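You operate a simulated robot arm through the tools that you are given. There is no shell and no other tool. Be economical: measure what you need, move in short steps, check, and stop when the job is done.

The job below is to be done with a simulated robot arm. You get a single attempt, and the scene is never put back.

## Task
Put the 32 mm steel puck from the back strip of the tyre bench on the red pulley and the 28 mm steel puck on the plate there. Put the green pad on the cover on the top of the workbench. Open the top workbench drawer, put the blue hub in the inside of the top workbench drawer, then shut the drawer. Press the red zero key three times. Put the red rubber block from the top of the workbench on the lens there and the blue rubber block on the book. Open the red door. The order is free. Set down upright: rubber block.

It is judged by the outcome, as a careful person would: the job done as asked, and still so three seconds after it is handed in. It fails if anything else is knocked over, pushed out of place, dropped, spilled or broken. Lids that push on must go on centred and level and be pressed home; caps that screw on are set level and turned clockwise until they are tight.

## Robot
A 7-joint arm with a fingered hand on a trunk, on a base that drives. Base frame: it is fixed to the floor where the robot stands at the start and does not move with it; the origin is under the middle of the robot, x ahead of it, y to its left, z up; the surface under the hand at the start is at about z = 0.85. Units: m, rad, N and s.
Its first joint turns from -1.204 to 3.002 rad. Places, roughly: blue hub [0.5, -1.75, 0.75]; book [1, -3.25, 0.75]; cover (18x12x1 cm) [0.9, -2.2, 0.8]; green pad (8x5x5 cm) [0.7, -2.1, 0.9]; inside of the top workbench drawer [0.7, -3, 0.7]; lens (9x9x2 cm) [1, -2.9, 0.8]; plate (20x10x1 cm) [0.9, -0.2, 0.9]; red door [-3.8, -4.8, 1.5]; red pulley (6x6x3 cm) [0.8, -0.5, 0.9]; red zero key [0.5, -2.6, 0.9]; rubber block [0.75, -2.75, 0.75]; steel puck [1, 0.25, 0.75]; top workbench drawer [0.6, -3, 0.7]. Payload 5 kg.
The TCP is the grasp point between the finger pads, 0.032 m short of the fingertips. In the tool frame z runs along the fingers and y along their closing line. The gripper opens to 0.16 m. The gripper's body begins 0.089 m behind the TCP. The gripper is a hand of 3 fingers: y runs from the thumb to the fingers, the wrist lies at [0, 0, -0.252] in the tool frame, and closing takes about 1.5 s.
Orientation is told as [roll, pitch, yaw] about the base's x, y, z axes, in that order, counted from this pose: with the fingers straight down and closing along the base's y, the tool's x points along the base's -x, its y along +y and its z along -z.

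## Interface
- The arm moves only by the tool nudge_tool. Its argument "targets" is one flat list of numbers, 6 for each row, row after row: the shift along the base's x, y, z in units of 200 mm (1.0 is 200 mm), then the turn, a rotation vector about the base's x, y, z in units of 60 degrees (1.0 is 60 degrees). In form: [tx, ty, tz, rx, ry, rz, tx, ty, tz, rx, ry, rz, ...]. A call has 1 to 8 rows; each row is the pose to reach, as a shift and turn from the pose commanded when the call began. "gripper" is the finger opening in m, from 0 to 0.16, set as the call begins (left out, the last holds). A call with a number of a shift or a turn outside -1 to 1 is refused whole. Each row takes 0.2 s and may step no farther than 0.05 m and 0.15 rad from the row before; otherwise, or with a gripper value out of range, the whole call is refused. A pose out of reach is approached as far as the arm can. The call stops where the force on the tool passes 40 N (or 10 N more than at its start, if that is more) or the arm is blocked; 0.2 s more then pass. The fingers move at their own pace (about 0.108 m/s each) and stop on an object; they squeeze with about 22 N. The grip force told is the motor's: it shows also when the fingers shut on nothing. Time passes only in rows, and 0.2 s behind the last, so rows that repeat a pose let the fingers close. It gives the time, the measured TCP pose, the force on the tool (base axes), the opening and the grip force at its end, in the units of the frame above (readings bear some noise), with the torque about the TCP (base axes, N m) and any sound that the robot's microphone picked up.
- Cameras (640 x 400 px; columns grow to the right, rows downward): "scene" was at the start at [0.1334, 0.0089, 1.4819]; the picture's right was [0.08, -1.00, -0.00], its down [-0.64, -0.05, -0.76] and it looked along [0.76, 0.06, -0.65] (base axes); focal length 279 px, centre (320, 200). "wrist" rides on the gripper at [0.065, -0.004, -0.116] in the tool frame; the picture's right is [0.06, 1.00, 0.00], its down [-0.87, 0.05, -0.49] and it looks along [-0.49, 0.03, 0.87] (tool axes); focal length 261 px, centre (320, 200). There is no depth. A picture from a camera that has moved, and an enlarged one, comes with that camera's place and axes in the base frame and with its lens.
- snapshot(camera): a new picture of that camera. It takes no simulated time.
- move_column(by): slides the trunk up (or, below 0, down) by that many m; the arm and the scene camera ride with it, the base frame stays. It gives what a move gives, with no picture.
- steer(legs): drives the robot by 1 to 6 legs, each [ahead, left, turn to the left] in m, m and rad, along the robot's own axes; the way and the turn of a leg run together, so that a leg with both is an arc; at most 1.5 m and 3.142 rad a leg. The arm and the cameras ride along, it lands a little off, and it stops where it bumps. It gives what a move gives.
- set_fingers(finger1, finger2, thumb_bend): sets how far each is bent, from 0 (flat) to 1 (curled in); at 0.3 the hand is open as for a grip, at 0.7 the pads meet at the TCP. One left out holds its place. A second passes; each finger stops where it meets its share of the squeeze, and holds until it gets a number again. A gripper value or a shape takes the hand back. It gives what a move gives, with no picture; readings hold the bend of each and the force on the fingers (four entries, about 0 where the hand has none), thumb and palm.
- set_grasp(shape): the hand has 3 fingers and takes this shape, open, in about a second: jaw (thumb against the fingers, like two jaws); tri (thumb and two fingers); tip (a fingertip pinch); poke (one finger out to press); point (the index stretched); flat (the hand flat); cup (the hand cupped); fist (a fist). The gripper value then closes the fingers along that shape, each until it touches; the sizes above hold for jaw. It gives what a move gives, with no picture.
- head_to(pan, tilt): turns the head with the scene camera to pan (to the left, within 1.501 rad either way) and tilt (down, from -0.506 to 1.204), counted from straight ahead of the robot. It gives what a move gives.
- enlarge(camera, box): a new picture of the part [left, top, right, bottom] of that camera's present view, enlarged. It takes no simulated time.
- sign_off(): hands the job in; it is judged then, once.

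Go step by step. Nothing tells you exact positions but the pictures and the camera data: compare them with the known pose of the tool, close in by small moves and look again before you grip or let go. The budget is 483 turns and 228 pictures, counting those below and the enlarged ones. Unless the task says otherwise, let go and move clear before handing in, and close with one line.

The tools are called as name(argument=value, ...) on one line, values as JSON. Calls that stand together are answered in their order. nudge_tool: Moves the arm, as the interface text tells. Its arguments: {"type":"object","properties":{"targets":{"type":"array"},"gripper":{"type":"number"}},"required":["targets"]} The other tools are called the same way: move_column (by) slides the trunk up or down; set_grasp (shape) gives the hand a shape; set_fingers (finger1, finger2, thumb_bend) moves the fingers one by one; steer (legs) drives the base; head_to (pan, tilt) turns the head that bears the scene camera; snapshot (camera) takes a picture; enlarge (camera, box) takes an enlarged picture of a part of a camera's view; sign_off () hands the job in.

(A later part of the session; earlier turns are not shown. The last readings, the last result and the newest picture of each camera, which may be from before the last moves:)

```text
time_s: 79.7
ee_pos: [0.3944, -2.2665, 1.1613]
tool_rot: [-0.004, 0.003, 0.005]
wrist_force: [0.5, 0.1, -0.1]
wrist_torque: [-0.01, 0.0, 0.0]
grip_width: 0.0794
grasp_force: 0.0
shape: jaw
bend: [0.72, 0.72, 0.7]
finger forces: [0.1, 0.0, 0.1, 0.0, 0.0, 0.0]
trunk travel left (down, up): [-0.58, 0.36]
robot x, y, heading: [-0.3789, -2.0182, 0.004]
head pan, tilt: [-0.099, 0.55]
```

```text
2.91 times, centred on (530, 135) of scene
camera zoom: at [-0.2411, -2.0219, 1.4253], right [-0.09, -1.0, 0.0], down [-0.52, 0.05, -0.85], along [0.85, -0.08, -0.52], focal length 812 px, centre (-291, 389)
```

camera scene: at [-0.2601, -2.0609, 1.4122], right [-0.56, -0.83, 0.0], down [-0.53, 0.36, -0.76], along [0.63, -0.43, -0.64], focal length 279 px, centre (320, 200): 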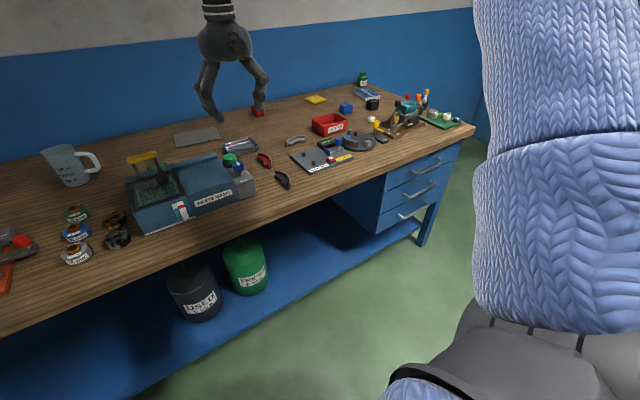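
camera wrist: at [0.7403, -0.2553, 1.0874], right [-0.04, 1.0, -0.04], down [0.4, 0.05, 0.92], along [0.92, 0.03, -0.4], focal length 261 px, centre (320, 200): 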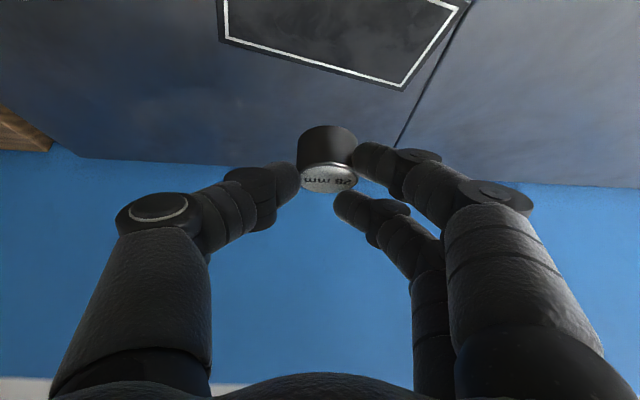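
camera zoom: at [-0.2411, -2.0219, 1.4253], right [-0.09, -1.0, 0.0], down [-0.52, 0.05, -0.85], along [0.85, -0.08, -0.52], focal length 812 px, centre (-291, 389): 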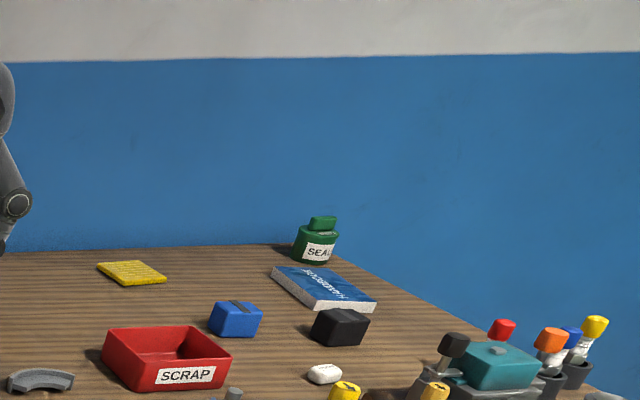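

I raise the trunk and drive in front of the parts washer, to look down at the pad.

move_column(by=0.22)

steer(legs=[[0, 0.1, 0], [0.42, 0, 0]])

head_to(pan=-0.25, tilt=0.8)

snapshot(camera="scene")

snapshot(camera="wrist")

```text
time_s: 82.1
ee_pos: [0.3939, -2.2655, 1.3826]
tool_rot: [-0.004, 0.003, 0.004]
wrist_force: [-0.5, 0.7, -1.1]
wrist_torque: [-0.02, 0.04, -0.03]
grip_width: 0.0798
grasp_force: 0.1
shape: jaw
bend: [0.72, 0.72, 0.7]
finger forces: [0.0, 0.0, 0.0, 0.0, 0.0, 0.0]
trunk travel left (down, up): [-0.8, 0.14]
robot x, y, heading: [-0.3801, -2.019, 0.005]
head pan, tilt: [-0.099, 0.55]
```

```text
time_s: 85.4
ee_pos: [0.8068, -2.1642, 1.3806]
tool_rot: [-0.002, 0.001, 0.005]
wrist_force: [0.0, 0.2, -0.7]
wrist_torque: [-0.02, 0.0, 0.01]
grip_width: 0.0794
grasp_force: 0.0
shape: jaw
bend: [0.72, 0.72, 0.7]
finger forces: [0.1, 0.0, 0.0, 0.1, 0.1, 0.0]
trunk travel left (down, up): [-0.8, 0.14]
robot x, y, heading: [0.0309, -1.9161, 0.003]
head pan, tilt: [-0.099, 0.55]
```

```text
time_s: 86.1
ee_pos: [0.806, -2.1656, 1.38]
tool_rot: [-0.005, 0.002, 0.003]
wrist_force: [0.2, -0.2, 0.3]
wrist_torque: [0.02, -0.01, -0.01]
grip_width: 0.0796
grasp_force: 0.1
shape: jaw
bend: [0.72, 0.72, 0.7]
finger forces: [0.0, 0.1, 0.0, 0.0, 0.0, 0.0]
trunk travel left (down, up): [-0.8, 0.14]
robot x, y, heading: [0.0332, -1.9115, 0.001]
head pan, tilt: [-0.25, 0.799]
```

```text
167 pictures are left
camera scene: at [0.1604, -1.9302, 1.6241], right [-0.24, -0.97, 0.0], down [-0.69, 0.17, -0.7], along [0.68, -0.17, -0.72], focal length 279 px, centre (320, 200)
```

scene: 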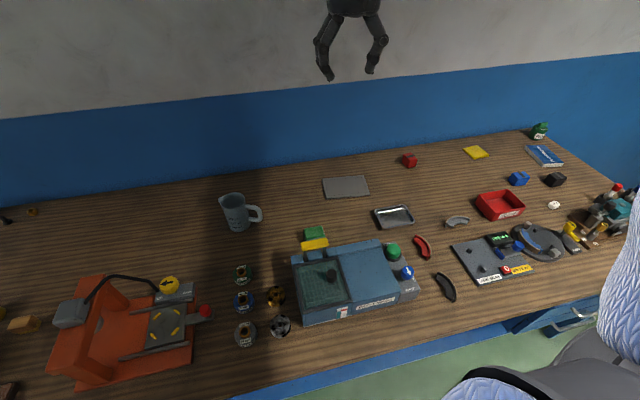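

```text
166 pictures are left
camera wrist: at [0.7399, -2.1694, 1.4965], right [-0.07, 1.0, 0.0], down [0.87, 0.06, 0.49], along [0.49, 0.03, -0.87], focal length 261 px, centre (320, 200)
```

wrist: 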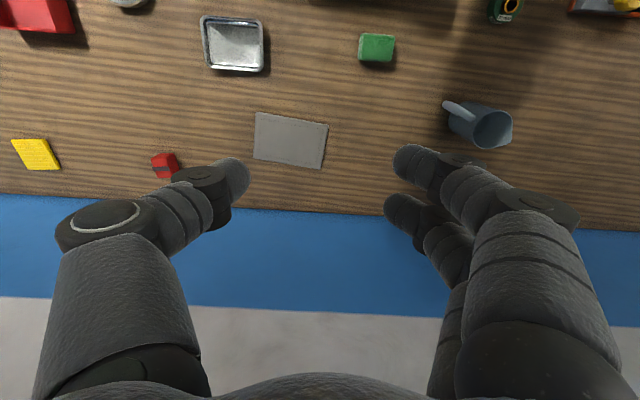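

enlarge(camera="wrist", box=[180, 0, 436, 190])

enlarge(camera="scene", box=[280, 160, 440, 260])

```text
2.11 times, centred on (308, 95) of wrist
camera zoom: at [0.7399, -2.1694, 1.4965], right [-0.07, 1.0, 0.0], down [0.87, 0.06, 0.49], along [0.49, 0.03, -0.87], focal length 549 px, centre (345, 421)
```

zoom: 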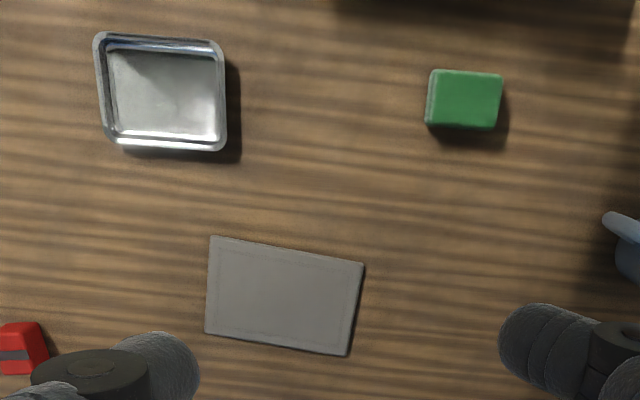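

```text
4.00 times, centred on (360, 210) of scene
camera zoom: at [0.1604, -1.9302, 1.6241], right [-0.24, -0.97, 0.0], down [-0.69, 0.17, -0.7], along [0.68, -0.17, -0.72], focal length 1116 px, centre (160, 160)
```

zoom: 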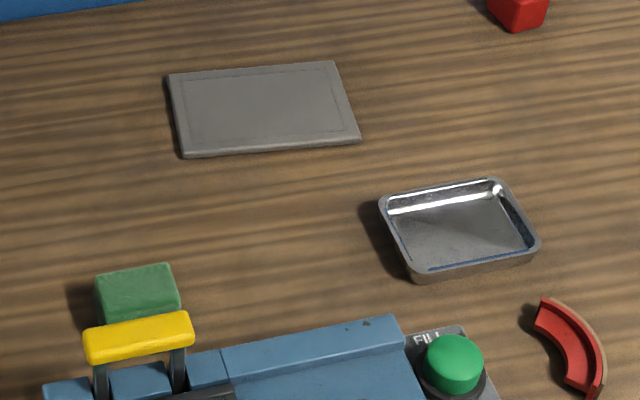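

The pad's top centre is at about (0.721, -2.052, 0.88) and the cover centre at (0.942, -2.234, 0.84). I position the base and approach from above.

steer(legs=[[0, 0.14, 0]])

move_column(by=-0.15)

nudge_tool(targets=[-0.2, -0.05, 0, 0, 0, 0, -0.4, -0.12, 0, 0, 0, 0, -0.4, -0.12, -0.2, 0, 0, 0, -0.4, -0.12, -0.4, 0, 0, 0, -0.4, -0.12, -0.6, 0, 0, 0, -0.4, -0.12, -0.8, 0, 0, 0], gripper=0.13)

snapshot(camera="wrist")

snapshot(camera="scene")

```text
time_s: 87.5
ee_pos: [0.8043, -2.0208, 1.381]
tool_rot: [-0.003, 0.002, 0.004]
wrist_force: [-0.5, 0.0, 0.1]
wrist_torque: [-0.03, 0.02, 0.05]
grip_width: 0.0796
grasp_force: 0.0
shape: jaw
bend: [0.72, 0.72, 0.7]
finger forces: [0.0, 0.1, 0.0, 0.0, 0.0, 0.0]
trunk travel left (down, up): [-0.8, 0.14]
robot x, y, heading: [0.0329, -1.7719, 0.008]
head pan, tilt: [-0.25, 0.799]
```

```text
time_s: 89.2
ee_pos: [0.8061, -2.0213, 1.2314]
tool_rot: [-0.003, 0.002, 0.005]
wrist_force: [0.8, -0.1, -0.6]
wrist_torque: [0.0, 0.01, 0.02]
grip_width: 0.0795
grasp_force: 0.0
shape: jaw
bend: [0.72, 0.72, 0.7]
finger forces: [0.0, 0.0, 0.0, 0.1, 0.0, 0.0]
trunk travel left (down, up): [-0.65, 0.29]
robot x, y, heading: [0.0316, -1.7701, 0.009]
head pan, tilt: [-0.25, 0.799]
```

```text
time_s: 90.6
ee_pos: [0.7263, -2.0442, 1.0701]
tool_rot: [-0.002, 0.001, 0.002]
wrist_force: [-0.9, -0.1, -0.8]
wrist_torque: [-0.01, 0.02, 0.01]
grip_width: 0.1296
grasp_force: 0.0
shape: jaw
bend: [0.58, 0.58, 0.54]
finger forces: [0.0, 0.0, 0.0, 0.0, 0.0, 0.0]
trunk travel left (down, up): [-0.65, 0.29]
robot x, y, heading: [0.0344, -1.7714, 0.003]
head pan, tilt: [-0.25, 0.799]
```

```text
163 pictures are left
camera wrist: at [0.66, -2.0497, 1.1854], right [-0.07, 1.0, 0.0], down [0.87, 0.06, 0.49], along [0.49, 0.03, -0.87], focal length 261 px, centre (320, 200)
```

wrist: 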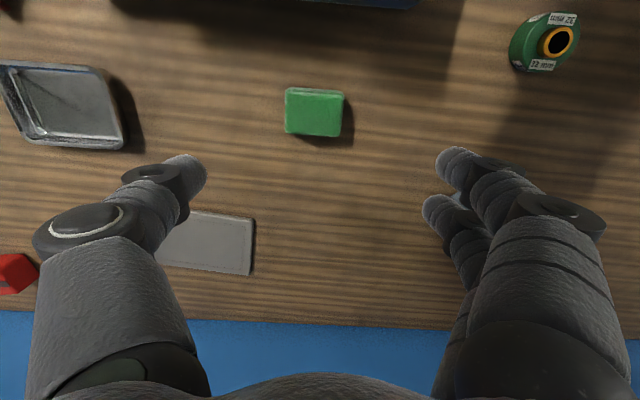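

```text
162 pictures are left
camera scene: at [0.1609, -1.7881, 1.4739], right [-0.24, -0.97, 0.0], down [-0.7, 0.17, -0.7], along [0.68, -0.17, -0.72], focal length 279 px, centre (320, 200)
```

scene: 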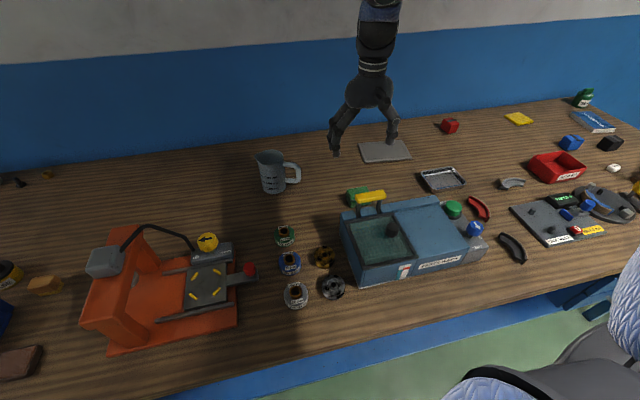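

nudge_tool(targets=[-0.03, -0.035, -0.2, 0, 0, 0, -0.03, -0.035, -0.4, 0, 0, 0, -0.03, -0.035, -0.6, 0, 0, 0, -0.03, -0.035, -0.8, 0, 0, 0, -0.03, -0.035, -0.94, 0, 0, 0])

snapshot(camera="wrist")

enlarge(camera="scene", box=[280, 100, 440, 200])

```text
time_s: 91.8
ee_pos: [0.7187, -2.0526, 0.8824]
tool_rot: [-0.001, 0.002, 0.004]
wrist_force: [0.1, -0.3, 0.3]
wrist_torque: [0.02, 0.06, 0.01]
grip_width: 0.1297
grasp_force: 0.1
shape: jaw
bend: [0.58, 0.58, 0.54]
finger forces: [0.1, 0.0, 0.0, 0.1, 0.0, 0.1]
trunk travel left (down, up): [-0.65, 0.29]
robot x, y, heading: [0.03, -1.7717, 0.004]
head pan, tilt: [-0.25, 0.799]
```

```text
161 pictures are left
camera wrist: at [0.6529, -2.0558, 0.997], right [-0.07, 1.0, 0.0], down [0.87, 0.06, 0.49], along [0.49, 0.03, -0.87], focal length 261 px, centre (320, 200)
```

wrist: 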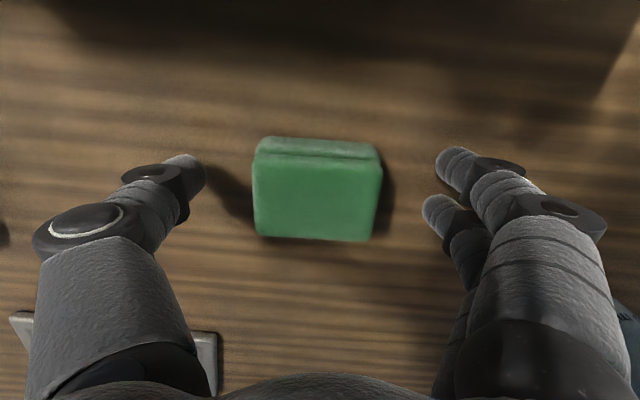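

```text
4.00 times, centred on (360, 150) of scene
camera zoom: at [0.1606, -1.7876, 1.474], right [-0.24, -0.97, 0.0], down [-0.7, 0.17, -0.7], along [0.68, -0.17, -0.72], focal length 1116 px, centre (160, 400)
```

zoom: 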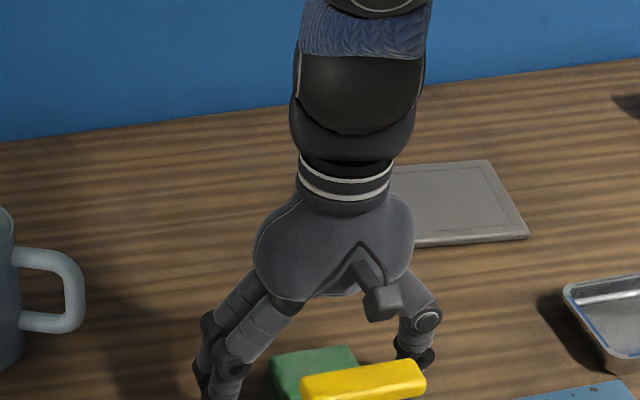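

nudge_tool(targets=[0.015, 0, -0.05, 0, 0, 0, 0.015, 0, -0.05, 0, 0, 0])

nudge_tool(targets=[0, 0, 0, 0, 0, 0, 0, 0, 0, 0, 0, 0, 0, 0, 0, 0, 0, 0, 0, 0, 0, 0, 0, 0, 0, 0, 0, 0, 0, 0, 0, 0, 0, 0, 0, 0], gripper=0.0)

snapshot(camera="wrist")

```text
time_s: 92.4
ee_pos: [0.7214, -2.0509, 0.8735]
tool_rot: [-0.003, 0.003, 0.004]
wrist_force: [-0.1, 0.0, -0.5]
wrist_torque: [-0.02, 0.0, -0.04]
grip_width: 0.1298
grasp_force: 0.1
shape: jaw
bend: [0.58, 0.58, 0.54]
finger forces: [0.0, 0.0, 0.0, 0.0, 0.0, 0.1]
trunk travel left (down, up): [-0.65, 0.29]
robot x, y, heading: [0.0332, -1.769, 0.006]
head pan, tilt: [-0.25, 0.799]
```

```text
time_s: 93.8
ee_pos: [0.7207, -2.0514, 0.8734]
tool_rot: [-0.002, 0.002, 0.003]
wrist_force: [2.4, 3.7, 11.9]
wrist_torque: [0.73, -0.1, -0.13]
grip_width: 0.0668
grasp_force: 21.6
shape: jaw
bend: [0.71, 0.71, 0.71]
finger forces: [14.4, 14.5, 0.1, 0.0, 18.2, 0.0]
trunk travel left (down, up): [-0.65, 0.29]
robot x, y, heading: [0.0305, -1.767, 0.004]
head pan, tilt: [-0.25, 0.799]
```

```text
159 pictures are left
camera wrist: at [0.6552, -2.0554, 0.9884], right [-0.07, 1.0, 0.0], down [0.87, 0.06, 0.49], along [0.49, 0.03, -0.87], focal length 261 px, centre (320, 200)
```

wrist: 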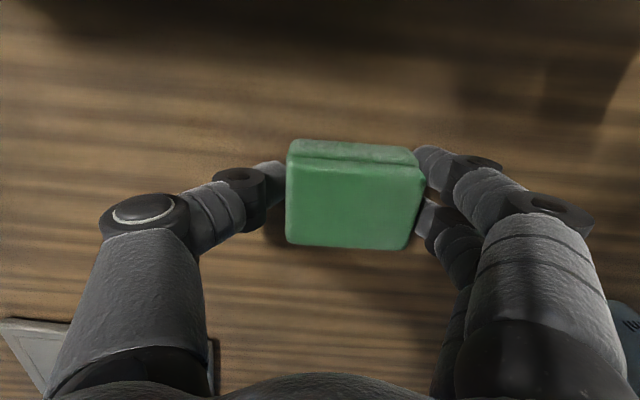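

Gripped, though the pad shifted towards the fingers. I lift and look.

nudge_tool(targets=[0, 0, 0.05, 0, 0, 0, 0, 0, 0.2, 0, 0, 0, 0, 0, 0.4, 0, 0, 0, 0, 0, 0.6, 0, 0, 0, 0, 0, 0.8, 0, 0, 0])

snapshot(camera="wrist")

enlarge(camera="scene", box=[280, 70, 440, 170])

```text
time_s: 95.0
ee_pos: [0.7204, -2.0524, 1.0334]
tool_rot: [-0.004, 0.002, 0.003]
wrist_force: [-0.5, 0.1, -0.1]
wrist_torque: [0.0, -0.01, 0.01]
grip_width: 0.0664
grasp_force: 21.7
shape: jaw
bend: [0.71, 0.71, 0.71]
finger forces: [10.1, 10.0, 0.0, 0.0, 20.1, 0.1]
trunk travel left (down, up): [-0.65, 0.29]
robot x, y, heading: [0.0344, -1.7691, 0.003]
head pan, tilt: [-0.25, 0.799]
```

```text
158 pictures are left
camera wrist: at [0.6548, -2.0566, 1.1489], right [-0.07, 1.0, 0.0], down [0.87, 0.06, 0.49], along [0.49, 0.03, -0.87], focal length 261 px, centre (320, 200)
```

wrist: 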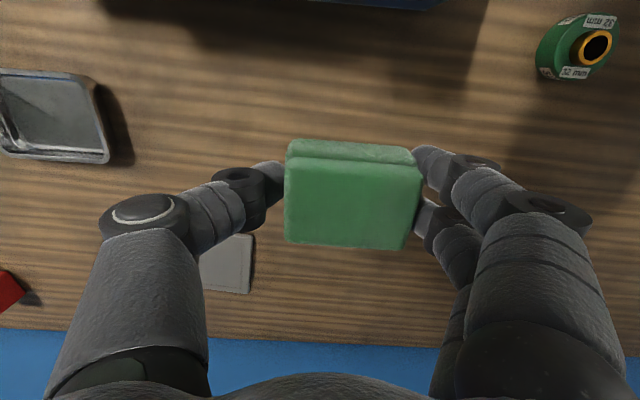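

```text
4.00 times, centred on (360, 120) of scene
camera zoom: at [0.1586, -1.7869, 1.474], right [-0.24, -0.97, 0.0], down [-0.7, 0.17, -0.7], along [0.68, -0.17, -0.72], focal length 1116 px, centre (160, 520)
```

zoom: 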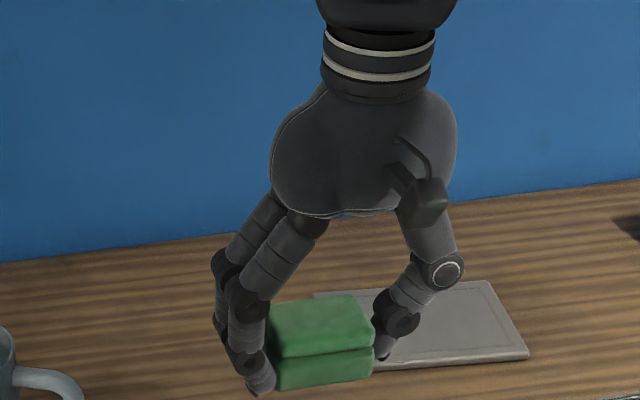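

The pad is held level. I drive right and slightly ahead to the cover.

steer(legs=[[0, -0.2, 0], [0.06, 0, 0]])

nudge_tool(targets=[0.2, 0, -0.05, 0, 0, 0, 0.4, 0, -0.1, 0, 0, 0, 0.6, 0, -0.2, 0, 0, 0, 0.75, 0, -0.3, 0, 0, 0])

snapshot(camera="wrist")

head_to(pan=-0.3, tilt=0.6)

snapshot(camera="scene")

```text
time_s: 97.2
ee_pos: [0.7831, -2.256, 1.0303]
tool_rot: [-0.001, 0.003, -0.001]
wrist_force: [0.6, 0.6, -0.9]
wrist_torque: [0.01, 0.04, -0.02]
grip_width: 0.0665
grasp_force: 22.1
shape: jaw
bend: [0.71, 0.71, 0.71]
finger forces: [10.1, 10.0, 0.0, 0.0, 20.1, 0.0]
trunk travel left (down, up): [-0.65, 0.29]
robot x, y, heading: [0.0923, -1.9703, 0.0]
head pan, tilt: [-0.25, 0.799]
```

```text
time_s: 98.2
ee_pos: [0.9347, -2.2556, 0.9723]
tool_rot: [-0.001, 0.005, -0.002]
wrist_force: [0.1, -0.1, -1.0]
wrist_torque: [0.01, 0.02, 0.02]
grip_width: 0.0661
grasp_force: 22.3
shape: jaw
bend: [0.71, 0.71, 0.71]
finger forces: [10.1, 9.9, 0.1, 0.1, 20.0, 0.0]
trunk travel left (down, up): [-0.65, 0.29]
robot x, y, heading: [0.0968, -1.9682, 0.003]
head pan, tilt: [-0.25, 0.799]
```

```text
156 pictures are left
camera wrist: at [0.869, -2.2601, 1.0878], right [-0.06, 1.0, 0.0], down [0.87, 0.05, 0.49], along [0.49, 0.03, -0.87], focal length 261 px, centre (320, 200)
```

wrist: 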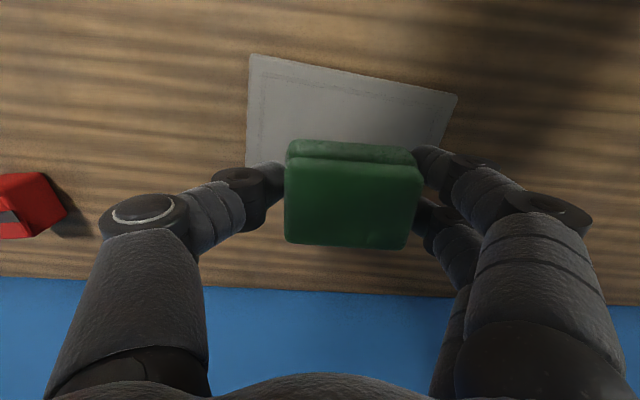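

```text
time_s: 98.9
ee_pos: [0.9335, -2.2549, 0.9736]
tool_rot: [-0.003, 0.001, -0.002]
wrist_force: [0.0, -0.8, -0.4]
wrist_torque: [0.0, 0.0, -0.01]
grip_width: 0.0661
grasp_force: 22.1
shape: jaw
bend: [0.71, 0.71, 0.71]
finger forces: [10.1, 9.9, 0.1, 0.0, 20.1, 0.0]
trunk travel left (down, up): [-0.65, 0.29]
robot x, y, heading: [0.0917, -1.9719, -0.002]
head pan, tilt: [-0.3, 0.6]
```

```text
155 pictures are left
camera scene: at [0.2272, -1.9939, 1.4908], right [-0.3, -0.96, 0.0], down [-0.54, 0.17, -0.82], along [0.79, -0.24, -0.57], focal length 279 px, centre (320, 200)
```

scene: 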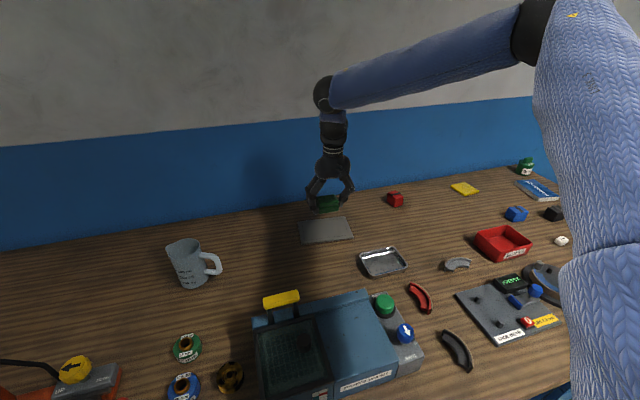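

nudge_tool(targets=[0.03, 0.04, -0.2, 0, 0, 0, 0.03, 0.04, -0.36, 0, 0, 0, 0.03, 0.04, -0.4, 0, 0, 0])

enlarge(camera="scene", box=[280, 170, 380, 250])

snapshot(camera="wrist")

```text
time_s: 99.7
ee_pos: [0.931, -2.2551, 0.8966]
tool_rot: [-0.002, -0.003, -0.001]
wrist_force: [0.4, 0.1, -0.1]
wrist_torque: [0.02, 0.05, 0.04]
grip_width: 0.0664
grasp_force: 22.2
shape: jaw
bend: [0.71, 0.71, 0.71]
finger forces: [10.2, 9.9, 0.0, 0.0, 20.1, 0.1]
out of reach, approached as far as the arm can: row 2, 3
trunk travel left (down, up): [-0.65, 0.29]
robot x, y, heading: [0.0954, -1.9685, -0.006]
head pan, tilt: [-0.3, 0.6]
```

```text
5.00 times, centred on (330, 210) of scene
camera zoom: at [0.2282, -1.994, 1.4907], right [-0.3, -0.96, 0.0], down [-0.54, 0.17, -0.82], along [0.79, -0.24, -0.57], focal length 1395 px, centre (270, 150)
```

zoom: 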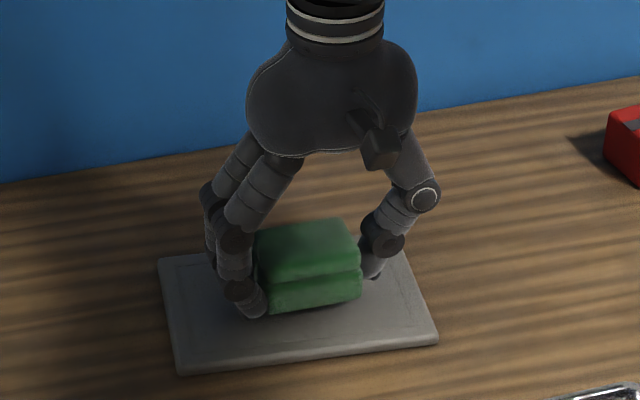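

```text
153 pictures are left
camera wrist: at [0.8644, -2.2592, 1.0116], right [-0.06, 1.0, 0.0], down [0.87, 0.05, 0.49], along [0.49, 0.03, -0.87], focal length 261 px, centre (320, 200)
```

wrist: 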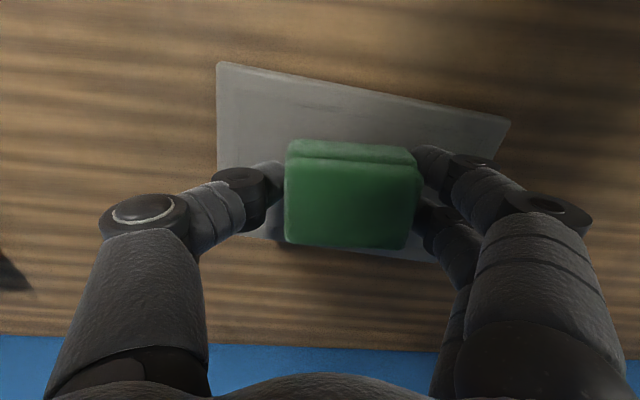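

I use the trunk for the last centimetre straight down.

move_column(by=-0.009)

move_column(by=-0.003)

enlarge(camera="scene", box=[280, 170, 380, 250])

```text
time_s: 100.3
ee_pos: [0.9301, -2.2538, 0.8887]
tool_rot: [-0.001, 0.0, -0.001]
wrist_force: [0.1, -0.6, 0.0]
wrist_torque: [0.01, -0.02, 0.0]
grip_width: 0.0661
grasp_force: 21.6
shape: jaw
bend: [0.71, 0.71, 0.71]
finger forces: [10.1, 9.9, 0.0, 0.0, 20.1, 0.2]
trunk travel left (down, up): [-0.641, 0.299]
robot x, y, heading: [0.0925, -1.9673, 0.005]
head pan, tilt: [-0.3, 0.6]
```

```text
time_s: 100.8
ee_pos: [0.9294, -2.2542, 0.8852]
tool_rot: [0.0, 0.001, -0.001]
wrist_force: [0.0, -0.1, -0.7]
wrist_torque: [0.01, -0.03, 0.02]
grip_width: 0.0663
grasp_force: 22.6
shape: jaw
bend: [0.71, 0.71, 0.71]
finger forces: [10.1, 9.9, 0.0, 0.1, 20.0, 0.0]
trunk travel left (down, up): [-0.638, 0.302]
robot x, y, heading: [0.089, -1.9692, 0.004]
head pan, tilt: [-0.3, 0.6]
```

```text
5.00 times, centred on (330, 210) of scene
camera zoom: at [0.2268, -1.9938, 1.4789], right [-0.3, -0.96, 0.0], down [-0.54, 0.17, -0.82], along [0.79, -0.24, -0.57], focal length 1395 px, centre (270, 150)
```

zoom: 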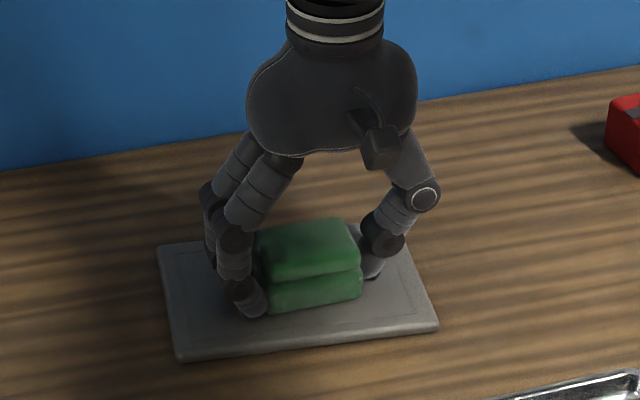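

move_column(by=-0.003)

move_column(by=-0.003)

```text
time_s: 101.3
ee_pos: [0.9297, -2.2548, 0.8821]
tool_rot: [-0.001, -0.002, -0.001]
wrist_force: [0.6, 0.2, 7.3]
wrist_torque: [0.07, -0.02, -0.03]
grip_width: 0.0664
grasp_force: 21.6
shape: jaw
bend: [0.71, 0.71, 0.71]
finger forces: [12.2, 11.2, 0.1, 0.0, 20.9, 0.0]
trunk travel left (down, up): [-0.635, 0.305]
robot x, y, heading: [0.0926, -1.9735, -0.001]
head pan, tilt: [-0.3, 0.6]
```

```text
time_s: 101.8
ee_pos: [0.9297, -2.2538, 0.8826]
tool_rot: [0.0, -0.003, -0.002]
wrist_force: [3.1, -2.2, 29.3]
wrist_torque: [0.94, 0.01, -0.12]
grip_width: 0.0658
grasp_force: 22.3
shape: jaw
bend: [0.71, 0.71, 0.71]
finger forces: [21.1, 19.9, 0.1, 0.0, 23.4, 0.1]
trunk travel left (down, up): [-0.632, 0.308]
robot x, y, heading: [0.0949, -1.9671, 0.005]
head pan, tilt: [-0.3, 0.6]
```

move_column(by=0.003)

nudge_tool(targets=[0, 0, 0, 0, 0, 0, 0, 0, 0, 0, 0, 0, 0, 0, 0, 0, 0, 0, 0, 0, 0, 0, 0, 0], gripper=0.12)

move_column(by=0.12)

snapshot(camera="wrist")

enlarge(camera="scene", box=[260, 190, 420, 310])

```text
time_s: 102.4
ee_pos: [0.93, -2.2545, 0.8821]
tool_rot: [-0.002, -0.002, -0.003]
wrist_force: [5.1, -0.4, 18.1]
wrist_torque: [0.51, -0.15, -0.11]
grip_width: 0.0657
grasp_force: 22.1
shape: jaw
bend: [0.71, 0.71, 0.71]
finger forces: [15.4, 17.6, 0.1, 0.0, 22.3, 0.1]
trunk travel left (down, up): [-0.635, 0.305]
robot x, y, heading: [0.091, -1.9671, -0.001]
head pan, tilt: [-0.3, 0.6]
```

```text
time_s: 103.4
ee_pos: [0.9281, -2.2551, 0.8831]
tool_rot: [0.001, 0.0, 0.0]
wrist_force: [-2.3, -2.9, 11.4]
wrist_torque: [0.69, 0.06, 0.12]
grip_width: 0.1178
grasp_force: 0.1
shape: jaw
bend: [0.65, 0.65, 0.6]
finger forces: [5.8, 4.9, 0.0, 0.0, 0.0, 0.0]
trunk travel left (down, up): [-0.635, 0.305]
robot x, y, heading: [0.0941, -1.9698, 0.0]
head pan, tilt: [-0.3, 0.6]
```

```text
time_s: 104.9
ee_pos: [0.9292, -2.2552, 1.0009]
tool_rot: [0.0, 0.001, -0.002]
wrist_force: [0.2, -0.3, 0.0]
wrist_torque: [0.0, 0.0, -0.03]
grip_width: 0.12
grasp_force: 0.1
shape: jaw
bend: [0.63, 0.63, 0.6]
finger forces: [0.1, 0.0, 0.0, 0.1, 0.0, 0.0]
trunk travel left (down, up): [-0.755, 0.185]
robot x, y, heading: [0.0939, -1.975, -0.003]
head pan, tilt: [-0.3, 0.6]
```

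```text
151 pictures are left
camera wrist: at [0.8639, -2.2594, 1.1172], right [-0.06, 1.0, 0.0], down [0.87, 0.05, 0.49], along [0.49, 0.03, -0.87], focal length 261 px, centre (320, 200)
```

wrist: 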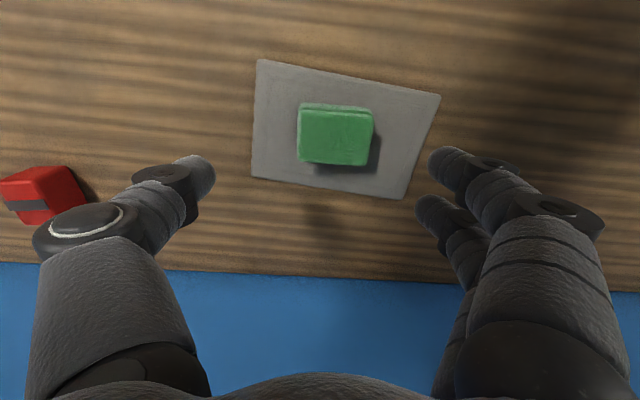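

```text
3.33 times, centred on (340, 250) of scene
camera zoom: at [0.2273, -1.9941, 1.5957], right [-0.3, -0.96, 0.0], down [-0.54, 0.17, -0.82], along [0.79, -0.24, -0.57], focal length 930 px, centre (253, 33)
```

zoom: 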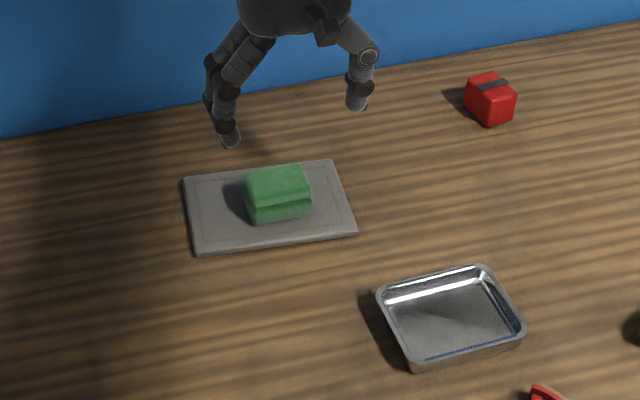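

The pad rests on the cover. Next the red rubber block: I strafe right to face it.

nudge_tool(targets=[-0.1, 0, 0.1, 0, -0.13, 0, -0.2, 0, 0.2, 0, -0.26, 0, -0.3, 0, 0.3, 0, -0.38, 0])

steer(legs=[[0, -0.3, 0]])

snapshot(camera="wrist")

snapshot(camera="scene")

```text
time_s: 105.7
ee_pos: [0.8654, -2.2535, 1.0636]
tool_rot: [0.001, -0.401, 0.0]
wrist_force: [0.1, 0.2, 0.2]
wrist_torque: [-0.01, -0.02, 0.01]
grip_width: 0.1198
grasp_force: 0.0
shape: jaw
bend: [0.63, 0.63, 0.6]
finger forces: [0.0, 0.1, 0.1, 0.1, 0.0, 0.1]
trunk travel left (down, up): [-0.755, 0.185]
robot x, y, heading: [0.0931, -1.9692, -0.003]
head pan, tilt: [-0.3, 0.6]
```

```text
time_s: 107.7
ee_pos: [0.8676, -2.5586, 1.0611]
tool_rot: [-0.001, -0.398, 0.0]
wrist_force: [0.5, 0.2, 0.0]
wrist_torque: [0.02, -0.01, -0.01]
grip_width: 0.1195
grasp_force: 0.1
shape: jaw
bend: [0.63, 0.63, 0.6]
finger forces: [0.0, 0.0, 0.0, 0.0, 0.0, 0.0]
trunk travel left (down, up): [-0.755, 0.185]
robot x, y, heading: [0.0951, -2.2733, -0.0]
head pan, tilt: [-0.3, 0.6]
```

```text
149 pictures are left
camera wrist: at [0.7623, -2.5642, 1.1425], right [-0.06, 1.0, -0.02], down [0.61, 0.05, 0.79], along [0.79, 0.03, -0.61], focal length 261 px, centre (320, 200)
```

wrist: 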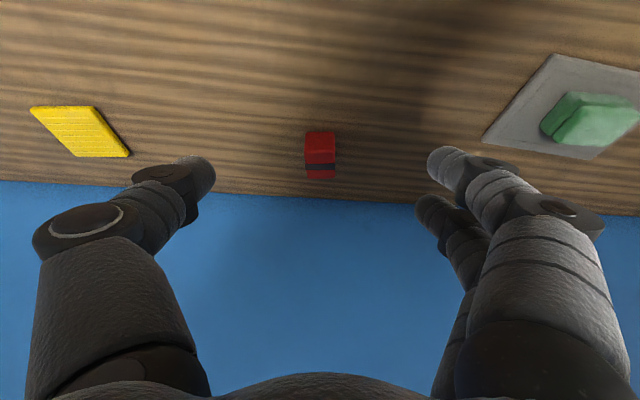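

```text
148 pictures are left
camera scene: at [0.2273, -2.3009, 1.5959], right [-0.29, -0.96, 0.0], down [-0.54, 0.17, -0.82], along [0.79, -0.24, -0.57], focal length 279 px, centre (320, 200)
```

scene: 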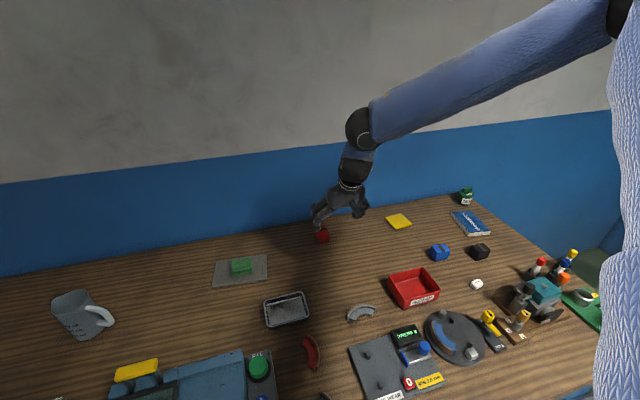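

enlarge(camera="wrist", box=[270, 105, 366, 201])

enlarge(camera="wrist", box=[10, 80, 170, 180])

enlarge(camera="scene", box=[370, 170, 530, 270])

```text
4.17 times, centred on (318, 153) of wrist
camera zoom: at [0.7623, -2.5642, 1.1425], right [-0.06, 1.0, -0.02], down [0.61, 0.05, 0.79], along [0.79, 0.03, -0.61], focal length 1086 px, centre (328, 396)
```

zoom: 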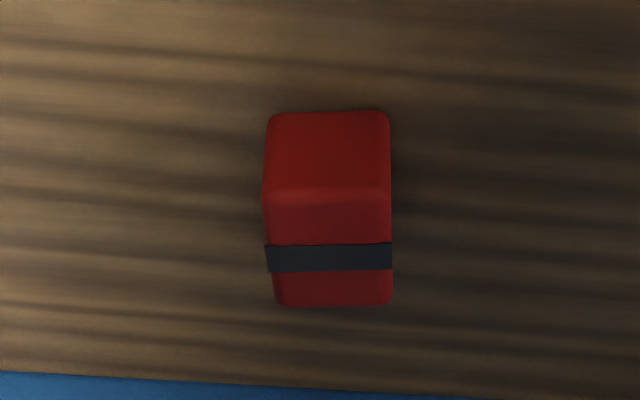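

```text
4.00 times, centred on (90, 130) of wrist
camera zoom: at [0.7623, -2.5642, 1.1425], right [-0.06, 1.0, -0.02], down [0.61, 0.05, 0.79], along [0.79, 0.03, -0.61], focal length 1043 px, centre (1240, 480)
```

zoom: 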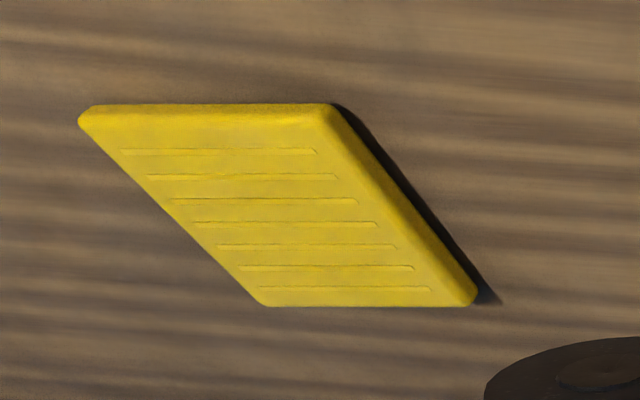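

```text
4.00 times, centred on (450, 220) of scene
camera zoom: at [0.2273, -2.3009, 1.5959], right [-0.29, -0.96, 0.0], down [-0.54, 0.17, -0.82], along [0.79, -0.24, -0.57], focal length 1116 px, centre (-200, 120)
```

zoom: 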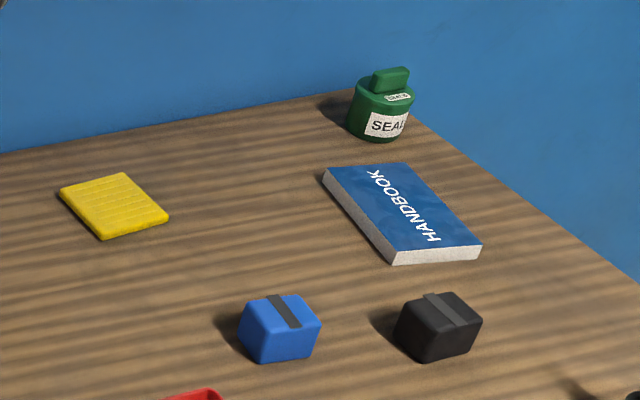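

The red block is about 4 cm wide, centred at (1.027, -2.555), aligned with the axes. I lower the trunk and approach.

move_column(by=-0.11)

nudge_tool(targets=[0.2, 0.01, 0, 0, 0, 0, 0.4, 0.015, 0, 0, 0, 0, 0.6, 0.02, 0, 0, 0, 0, 0.765, 0.02, 0, 0, 0, 0], gripper=0.09)

snapshot(camera="wrist")

```text
time_s: 109.2
ee_pos: [0.8673, -2.5584, 0.9518]
tool_rot: [0.001, -0.398, 0.0]
wrist_force: [0.4, 0.9, 0.0]
wrist_torque: [-0.01, 0.02, 0.03]
grip_width: 0.1195
grasp_force: 0.1
shape: jaw
bend: [0.63, 0.63, 0.6]
finger forces: [0.0, 0.0, 0.0, 0.1, 0.0, 0.1]
trunk travel left (down, up): [-0.645, 0.295]
robot x, y, heading: [0.0934, -2.2777, 0.003]
head pan, tilt: [-0.3, 0.6]
```

```text
time_s: 110.2
ee_pos: [1.0215, -2.5542, 0.952]
tool_rot: [0.0, -0.398, 0.0]
wrist_force: [0.6, 0.5, 0.1]
wrist_torque: [-0.03, -0.01, 0.0]
grip_width: 0.0905
grasp_force: 0.1
shape: jaw
bend: [0.71, 0.71, 0.7]
finger forces: [0.0, 0.1, 0.0, 0.0, 0.0, 0.0]
trunk travel left (down, up): [-0.645, 0.295]
robot x, y, heading: [0.0959, -2.2755, 0.002]
head pan, tilt: [-0.3, 0.6]
```

```text
144 pictures are left
camera wrist: at [0.9169, -2.5588, 1.0327], right [-0.06, 1.0, -0.02], down [0.61, 0.05, 0.79], along [0.79, 0.03, -0.61], focal length 261 px, centre (320, 200)
```

wrist: 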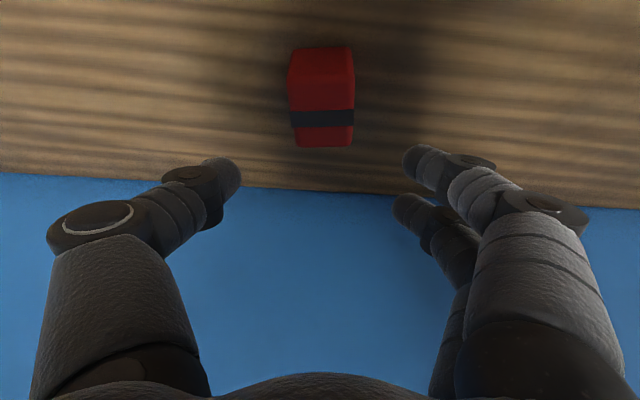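

nudge_tool(targets=[0, 0, -0.2, 0, 0, 0, 0, 0, -0.35, 0, 0, 0, 0, 0, -0.41, 0, 0, 0])

snapshot(camera="wrist")

```text
time_s: 111.0
ee_pos: [1.0198, -2.5549, 0.8762]
tool_rot: [0.004, -0.405, -0.003]
wrist_force: [5.4, -0.6, 30.1]
wrist_torque: [1.71, -0.01, -0.31]
grip_width: 0.0899
grasp_force: 0.1
shape: jaw
bend: [0.74, 0.71, 0.7]
finger forces: [30.1, 0.1, 0.0, 0.0, 0.0, 0.1]
trunk travel left (down, up): [-0.645, 0.295]
robot x, y, heading: [0.0942, -2.2788, 0.001]
head pan, tilt: [-0.3, 0.6]
```

```text
143 pictures are left
camera wrist: at [0.9138, -2.5595, 0.9567], right [-0.06, 1.0, -0.02], down [0.6, 0.05, 0.8], along [0.8, 0.03, -0.6], focal length 261 px, centre (320, 200)
```

wrist: 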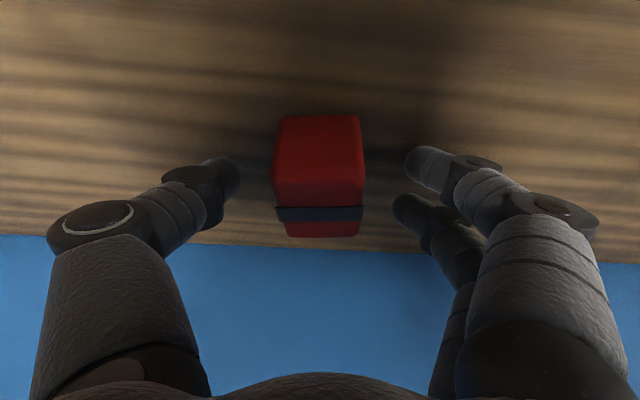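

A fingertip touches the bench; I rise about a centimetre and close.

nudge_tool(targets=[0, 0, 0.05, 0, 0, 0, 0, 0, 0.07, 0, 0, 0])

nudge_tool(targets=[0, 0, 0, 0, 0, 0, 0, 0, 0, 0, 0, 0, 0, 0, 0, 0, 0, 0, 0, 0, 0, 0, 0, 0, 0, 0, 0, 0, 0, 0], gripper=0.0)

snapshot(camera="wrist")

```text
time_s: 111.6
ee_pos: [1.0209, -2.5549, 0.8823]
tool_rot: [-0.001, -0.397, 0.002]
wrist_force: [-0.2, -0.1, -0.8]
wrist_torque: [0.02, 0.0, -0.02]
grip_width: 0.0904
grasp_force: 0.0
shape: jaw
bend: [0.72, 0.71, 0.7]
finger forces: [0.0, 0.0, 0.0, 0.0, 0.0, 0.0]
trunk travel left (down, up): [-0.645, 0.295]
robot x, y, heading: [0.0969, -2.2804, 0.001]
head pan, tilt: [-0.3, 0.6]
```

```text
time_s: 112.8
ee_pos: [1.0203, -2.5537, 0.8844]
tool_rot: [0.0, -0.4, -0.001]
wrist_force: [-0.4, 0.0, -0.6]
wrist_torque: [-0.01, 0.0, 0.01]
grip_width: 0.0367
grasp_force: 21.9
shape: jaw
bend: [0.73, 0.73, 0.7]
finger forces: [10.0, 9.5, 0.0, 0.1, 19.5, 0.0]
trunk travel left (down, up): [-0.645, 0.295]
robot x, y, heading: [0.094, -2.2795, 0.006]
head pan, tilt: [-0.3, 0.6]
```

```text
142 pictures are left
camera wrist: at [0.9155, -2.5597, 0.9646], right [-0.06, 1.0, -0.02], down [0.61, 0.05, 0.79], along [0.79, 0.03, -0.61], focal length 261 px, centre (320, 200)
```

wrist: 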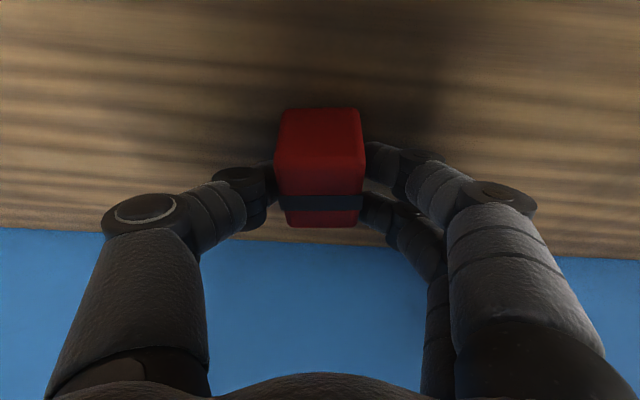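

Gripped evenly. I lift and strafe right to the lens at (1.013, -2.895).

nudge_tool(targets=[0, 0, 0.1, 0, 0, 0, 0, 0, 0.3, 0, 0, 0, 0, 0, 0.5, 0, 0, 0])

steer(legs=[[0, -0.34, 0]])

snapshot(camera="wrist")

snapshot(camera="scene")

```text
time_s: 113.6
ee_pos: [1.0184, -2.5539, 0.9836]
tool_rot: [-0.001, -0.397, -0.001]
wrist_force: [-0.1, 0.7, -0.8]
wrist_torque: [-0.03, 0.01, -0.01]
grip_width: 0.037
grasp_force: 22.0
shape: jaw
bend: [0.73, 0.73, 0.7]
finger forces: [10.0, 9.7, 0.0, 0.0, 19.6, 0.1]
trunk travel left (down, up): [-0.645, 0.295]
robot x, y, heading: [0.0954, -2.2764, 0.002]
head pan, tilt: [-0.3, 0.6]
```

```text
time_s: 115.8
ee_pos: [1.0221, -2.8928, 0.9818]
tool_rot: [0.0, -0.397, 0.002]
wrist_force: [0.4, -0.3, -2.1]
wrist_torque: [0.04, -0.03, 0.02]
grip_width: 0.037
grasp_force: 21.7
shape: jaw
bend: [0.73, 0.73, 0.7]
finger forces: [10.0, 9.6, 0.0, 0.1, 19.7, 0.1]
trunk travel left (down, up): [-0.645, 0.295]
robot x, y, heading: [0.0973, -2.6178, 0.003]
head pan, tilt: [-0.3, 0.6]
```

```text
141 pictures are left
camera wrist: at [0.9153, -2.8984, 1.063], right [-0.06, 1.0, -0.02], down [0.61, 0.05, 0.79], along [0.79, 0.03, -0.61], focal length 261 px, centre (320, 200)
```

wrist: 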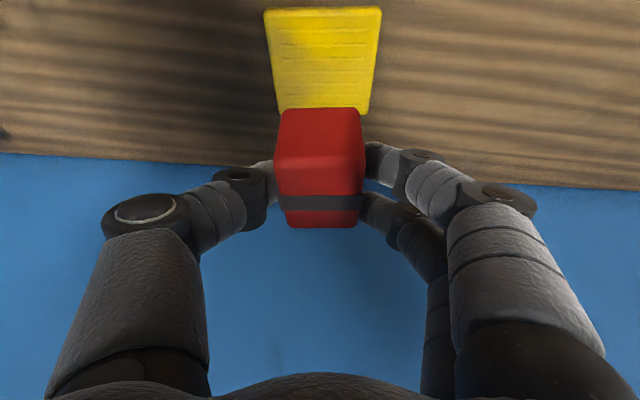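

```text
140 pictures are left
camera scene: at [0.2283, -2.6397, 1.4858], right [-0.29, -0.96, 0.0], down [-0.54, 0.17, -0.82], along [0.79, -0.24, -0.57], focal length 279 px, centre (320, 200)
```

scene: 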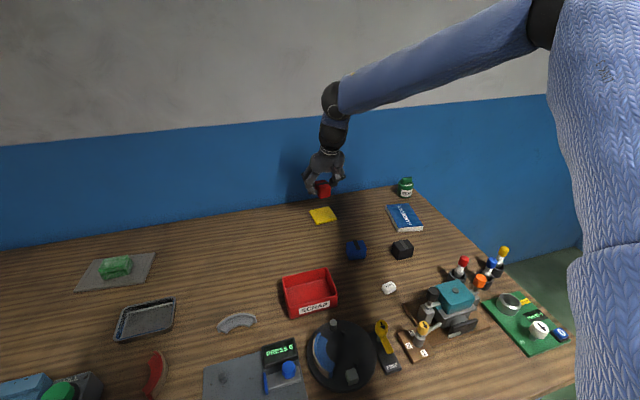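

nudge_tool(targets=[-0.04, -0.01, -0.2, 0, 0, 0, -0.04, -0.01, -0.36, 0, 0, 0])

snapshot(camera="wrist")

enlarge(camera="scene", box=[280, 165, 376, 235])

```text
time_s: 116.4
ee_pos: [1.0123, -2.8953, 0.9112]
tool_rot: [0.001, -0.398, 0.0]
wrist_force: [0.4, 0.3, -1.3]
wrist_torque: [-0.03, 0.01, 0.02]
grip_width: 0.0367
grasp_force: 22.4
shape: jaw
bend: [0.73, 0.73, 0.7]
finger forces: [10.1, 9.6, 0.0, 0.0, 19.6, 0.0]
trunk travel left (down, up): [-0.645, 0.295]
robot x, y, heading: [0.0964, -2.6132, -0.0]
head pan, tilt: [-0.3, 0.6]
```

```text
139 pictures are left
camera wrist: at [0.907, -2.9, 0.9917], right [-0.06, 1.0, -0.02], down [0.61, 0.05, 0.79], along [0.79, 0.03, -0.61], focal length 261 px, centre (320, 200)
```

wrist: 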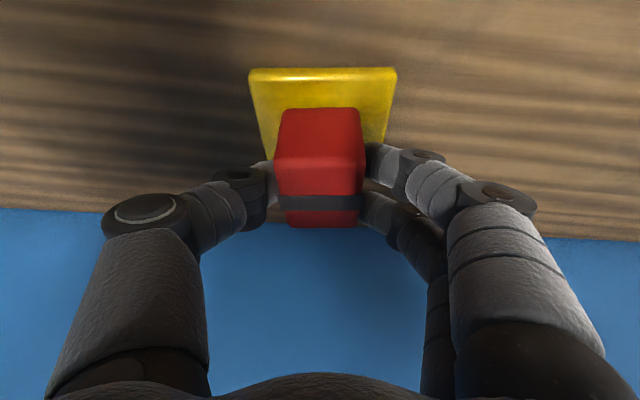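

```text
5.71 times, centred on (328, 200) of scene
camera zoom: at [0.229, -2.6387, 1.4858], right [-0.29, -0.96, 0.0], down [-0.54, 0.17, -0.82], along [0.79, -0.24, -0.57], focal length 1594 px, centre (274, 200)
```

zoom: 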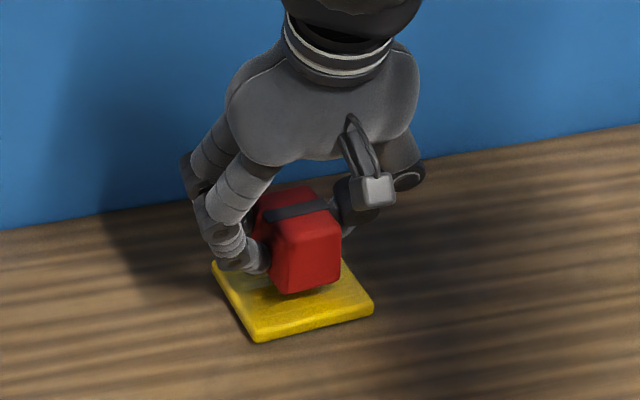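

nudge_tool(targets=[-0.025, 0, -0.02, 0, 0, 0, -0.025, 0, -0.03, 0, 0, 0])

nudge_tool(targets=[0, 0, -0.006, 0, 0, 0, 0, 0, -0.012, 0, 0, 0])

enlarge(camera="scene", box=[280, 165, 376, 235])

```text
time_s: 117.0
ee_pos: [1.0078, -2.8951, 0.9041]
tool_rot: [-0.001, -0.399, 0.0]
wrist_force: [-0.2, -1.0, -1.8]
wrist_torque: [-0.01, 0.01, -0.02]
grip_width: 0.0368
grasp_force: 22.2
shape: jaw
bend: [0.73, 0.73, 0.7]
finger forces: [10.0, 9.6, 0.1, 0.0, 19.6, 0.0]
trunk travel left (down, up): [-0.645, 0.295]
robot x, y, heading: [0.0957, -2.6173, 0.005]
head pan, tilt: [-0.3, 0.6]
```

```text
time_s: 117.6
ee_pos: [1.0078, -2.895, 0.9018]
tool_rot: [0.0, -0.397, 0.002]
wrist_force: [0.3, 0.0, -1.5]
wrist_torque: [0.05, -0.04, -0.01]
grip_width: 0.0368
grasp_force: 22.7
shape: jaw
bend: [0.73, 0.73, 0.7]
finger forces: [10.1, 9.6, 0.1, 0.0, 19.5, 0.0]
trunk travel left (down, up): [-0.645, 0.295]
robot x, y, heading: [0.0932, -2.6114, -0.001]
head pan, tilt: [-0.3, 0.6]
```

```text
5.71 times, centred on (328, 200) of scene
camera zoom: at [0.2284, -2.6385, 1.4858], right [-0.29, -0.96, 0.0], down [-0.54, 0.17, -0.82], along [0.79, -0.24, -0.57], focal length 1594 px, centre (274, 200)
```

zoom: 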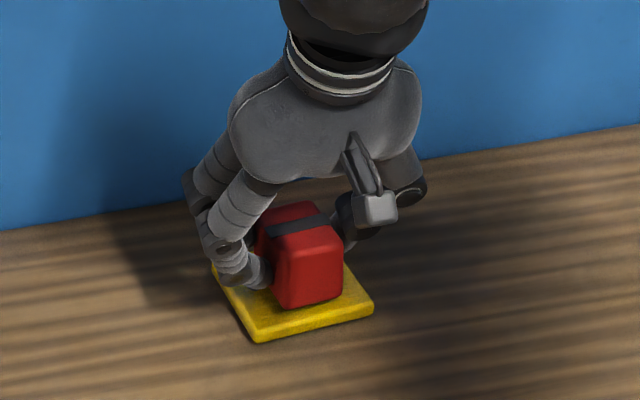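

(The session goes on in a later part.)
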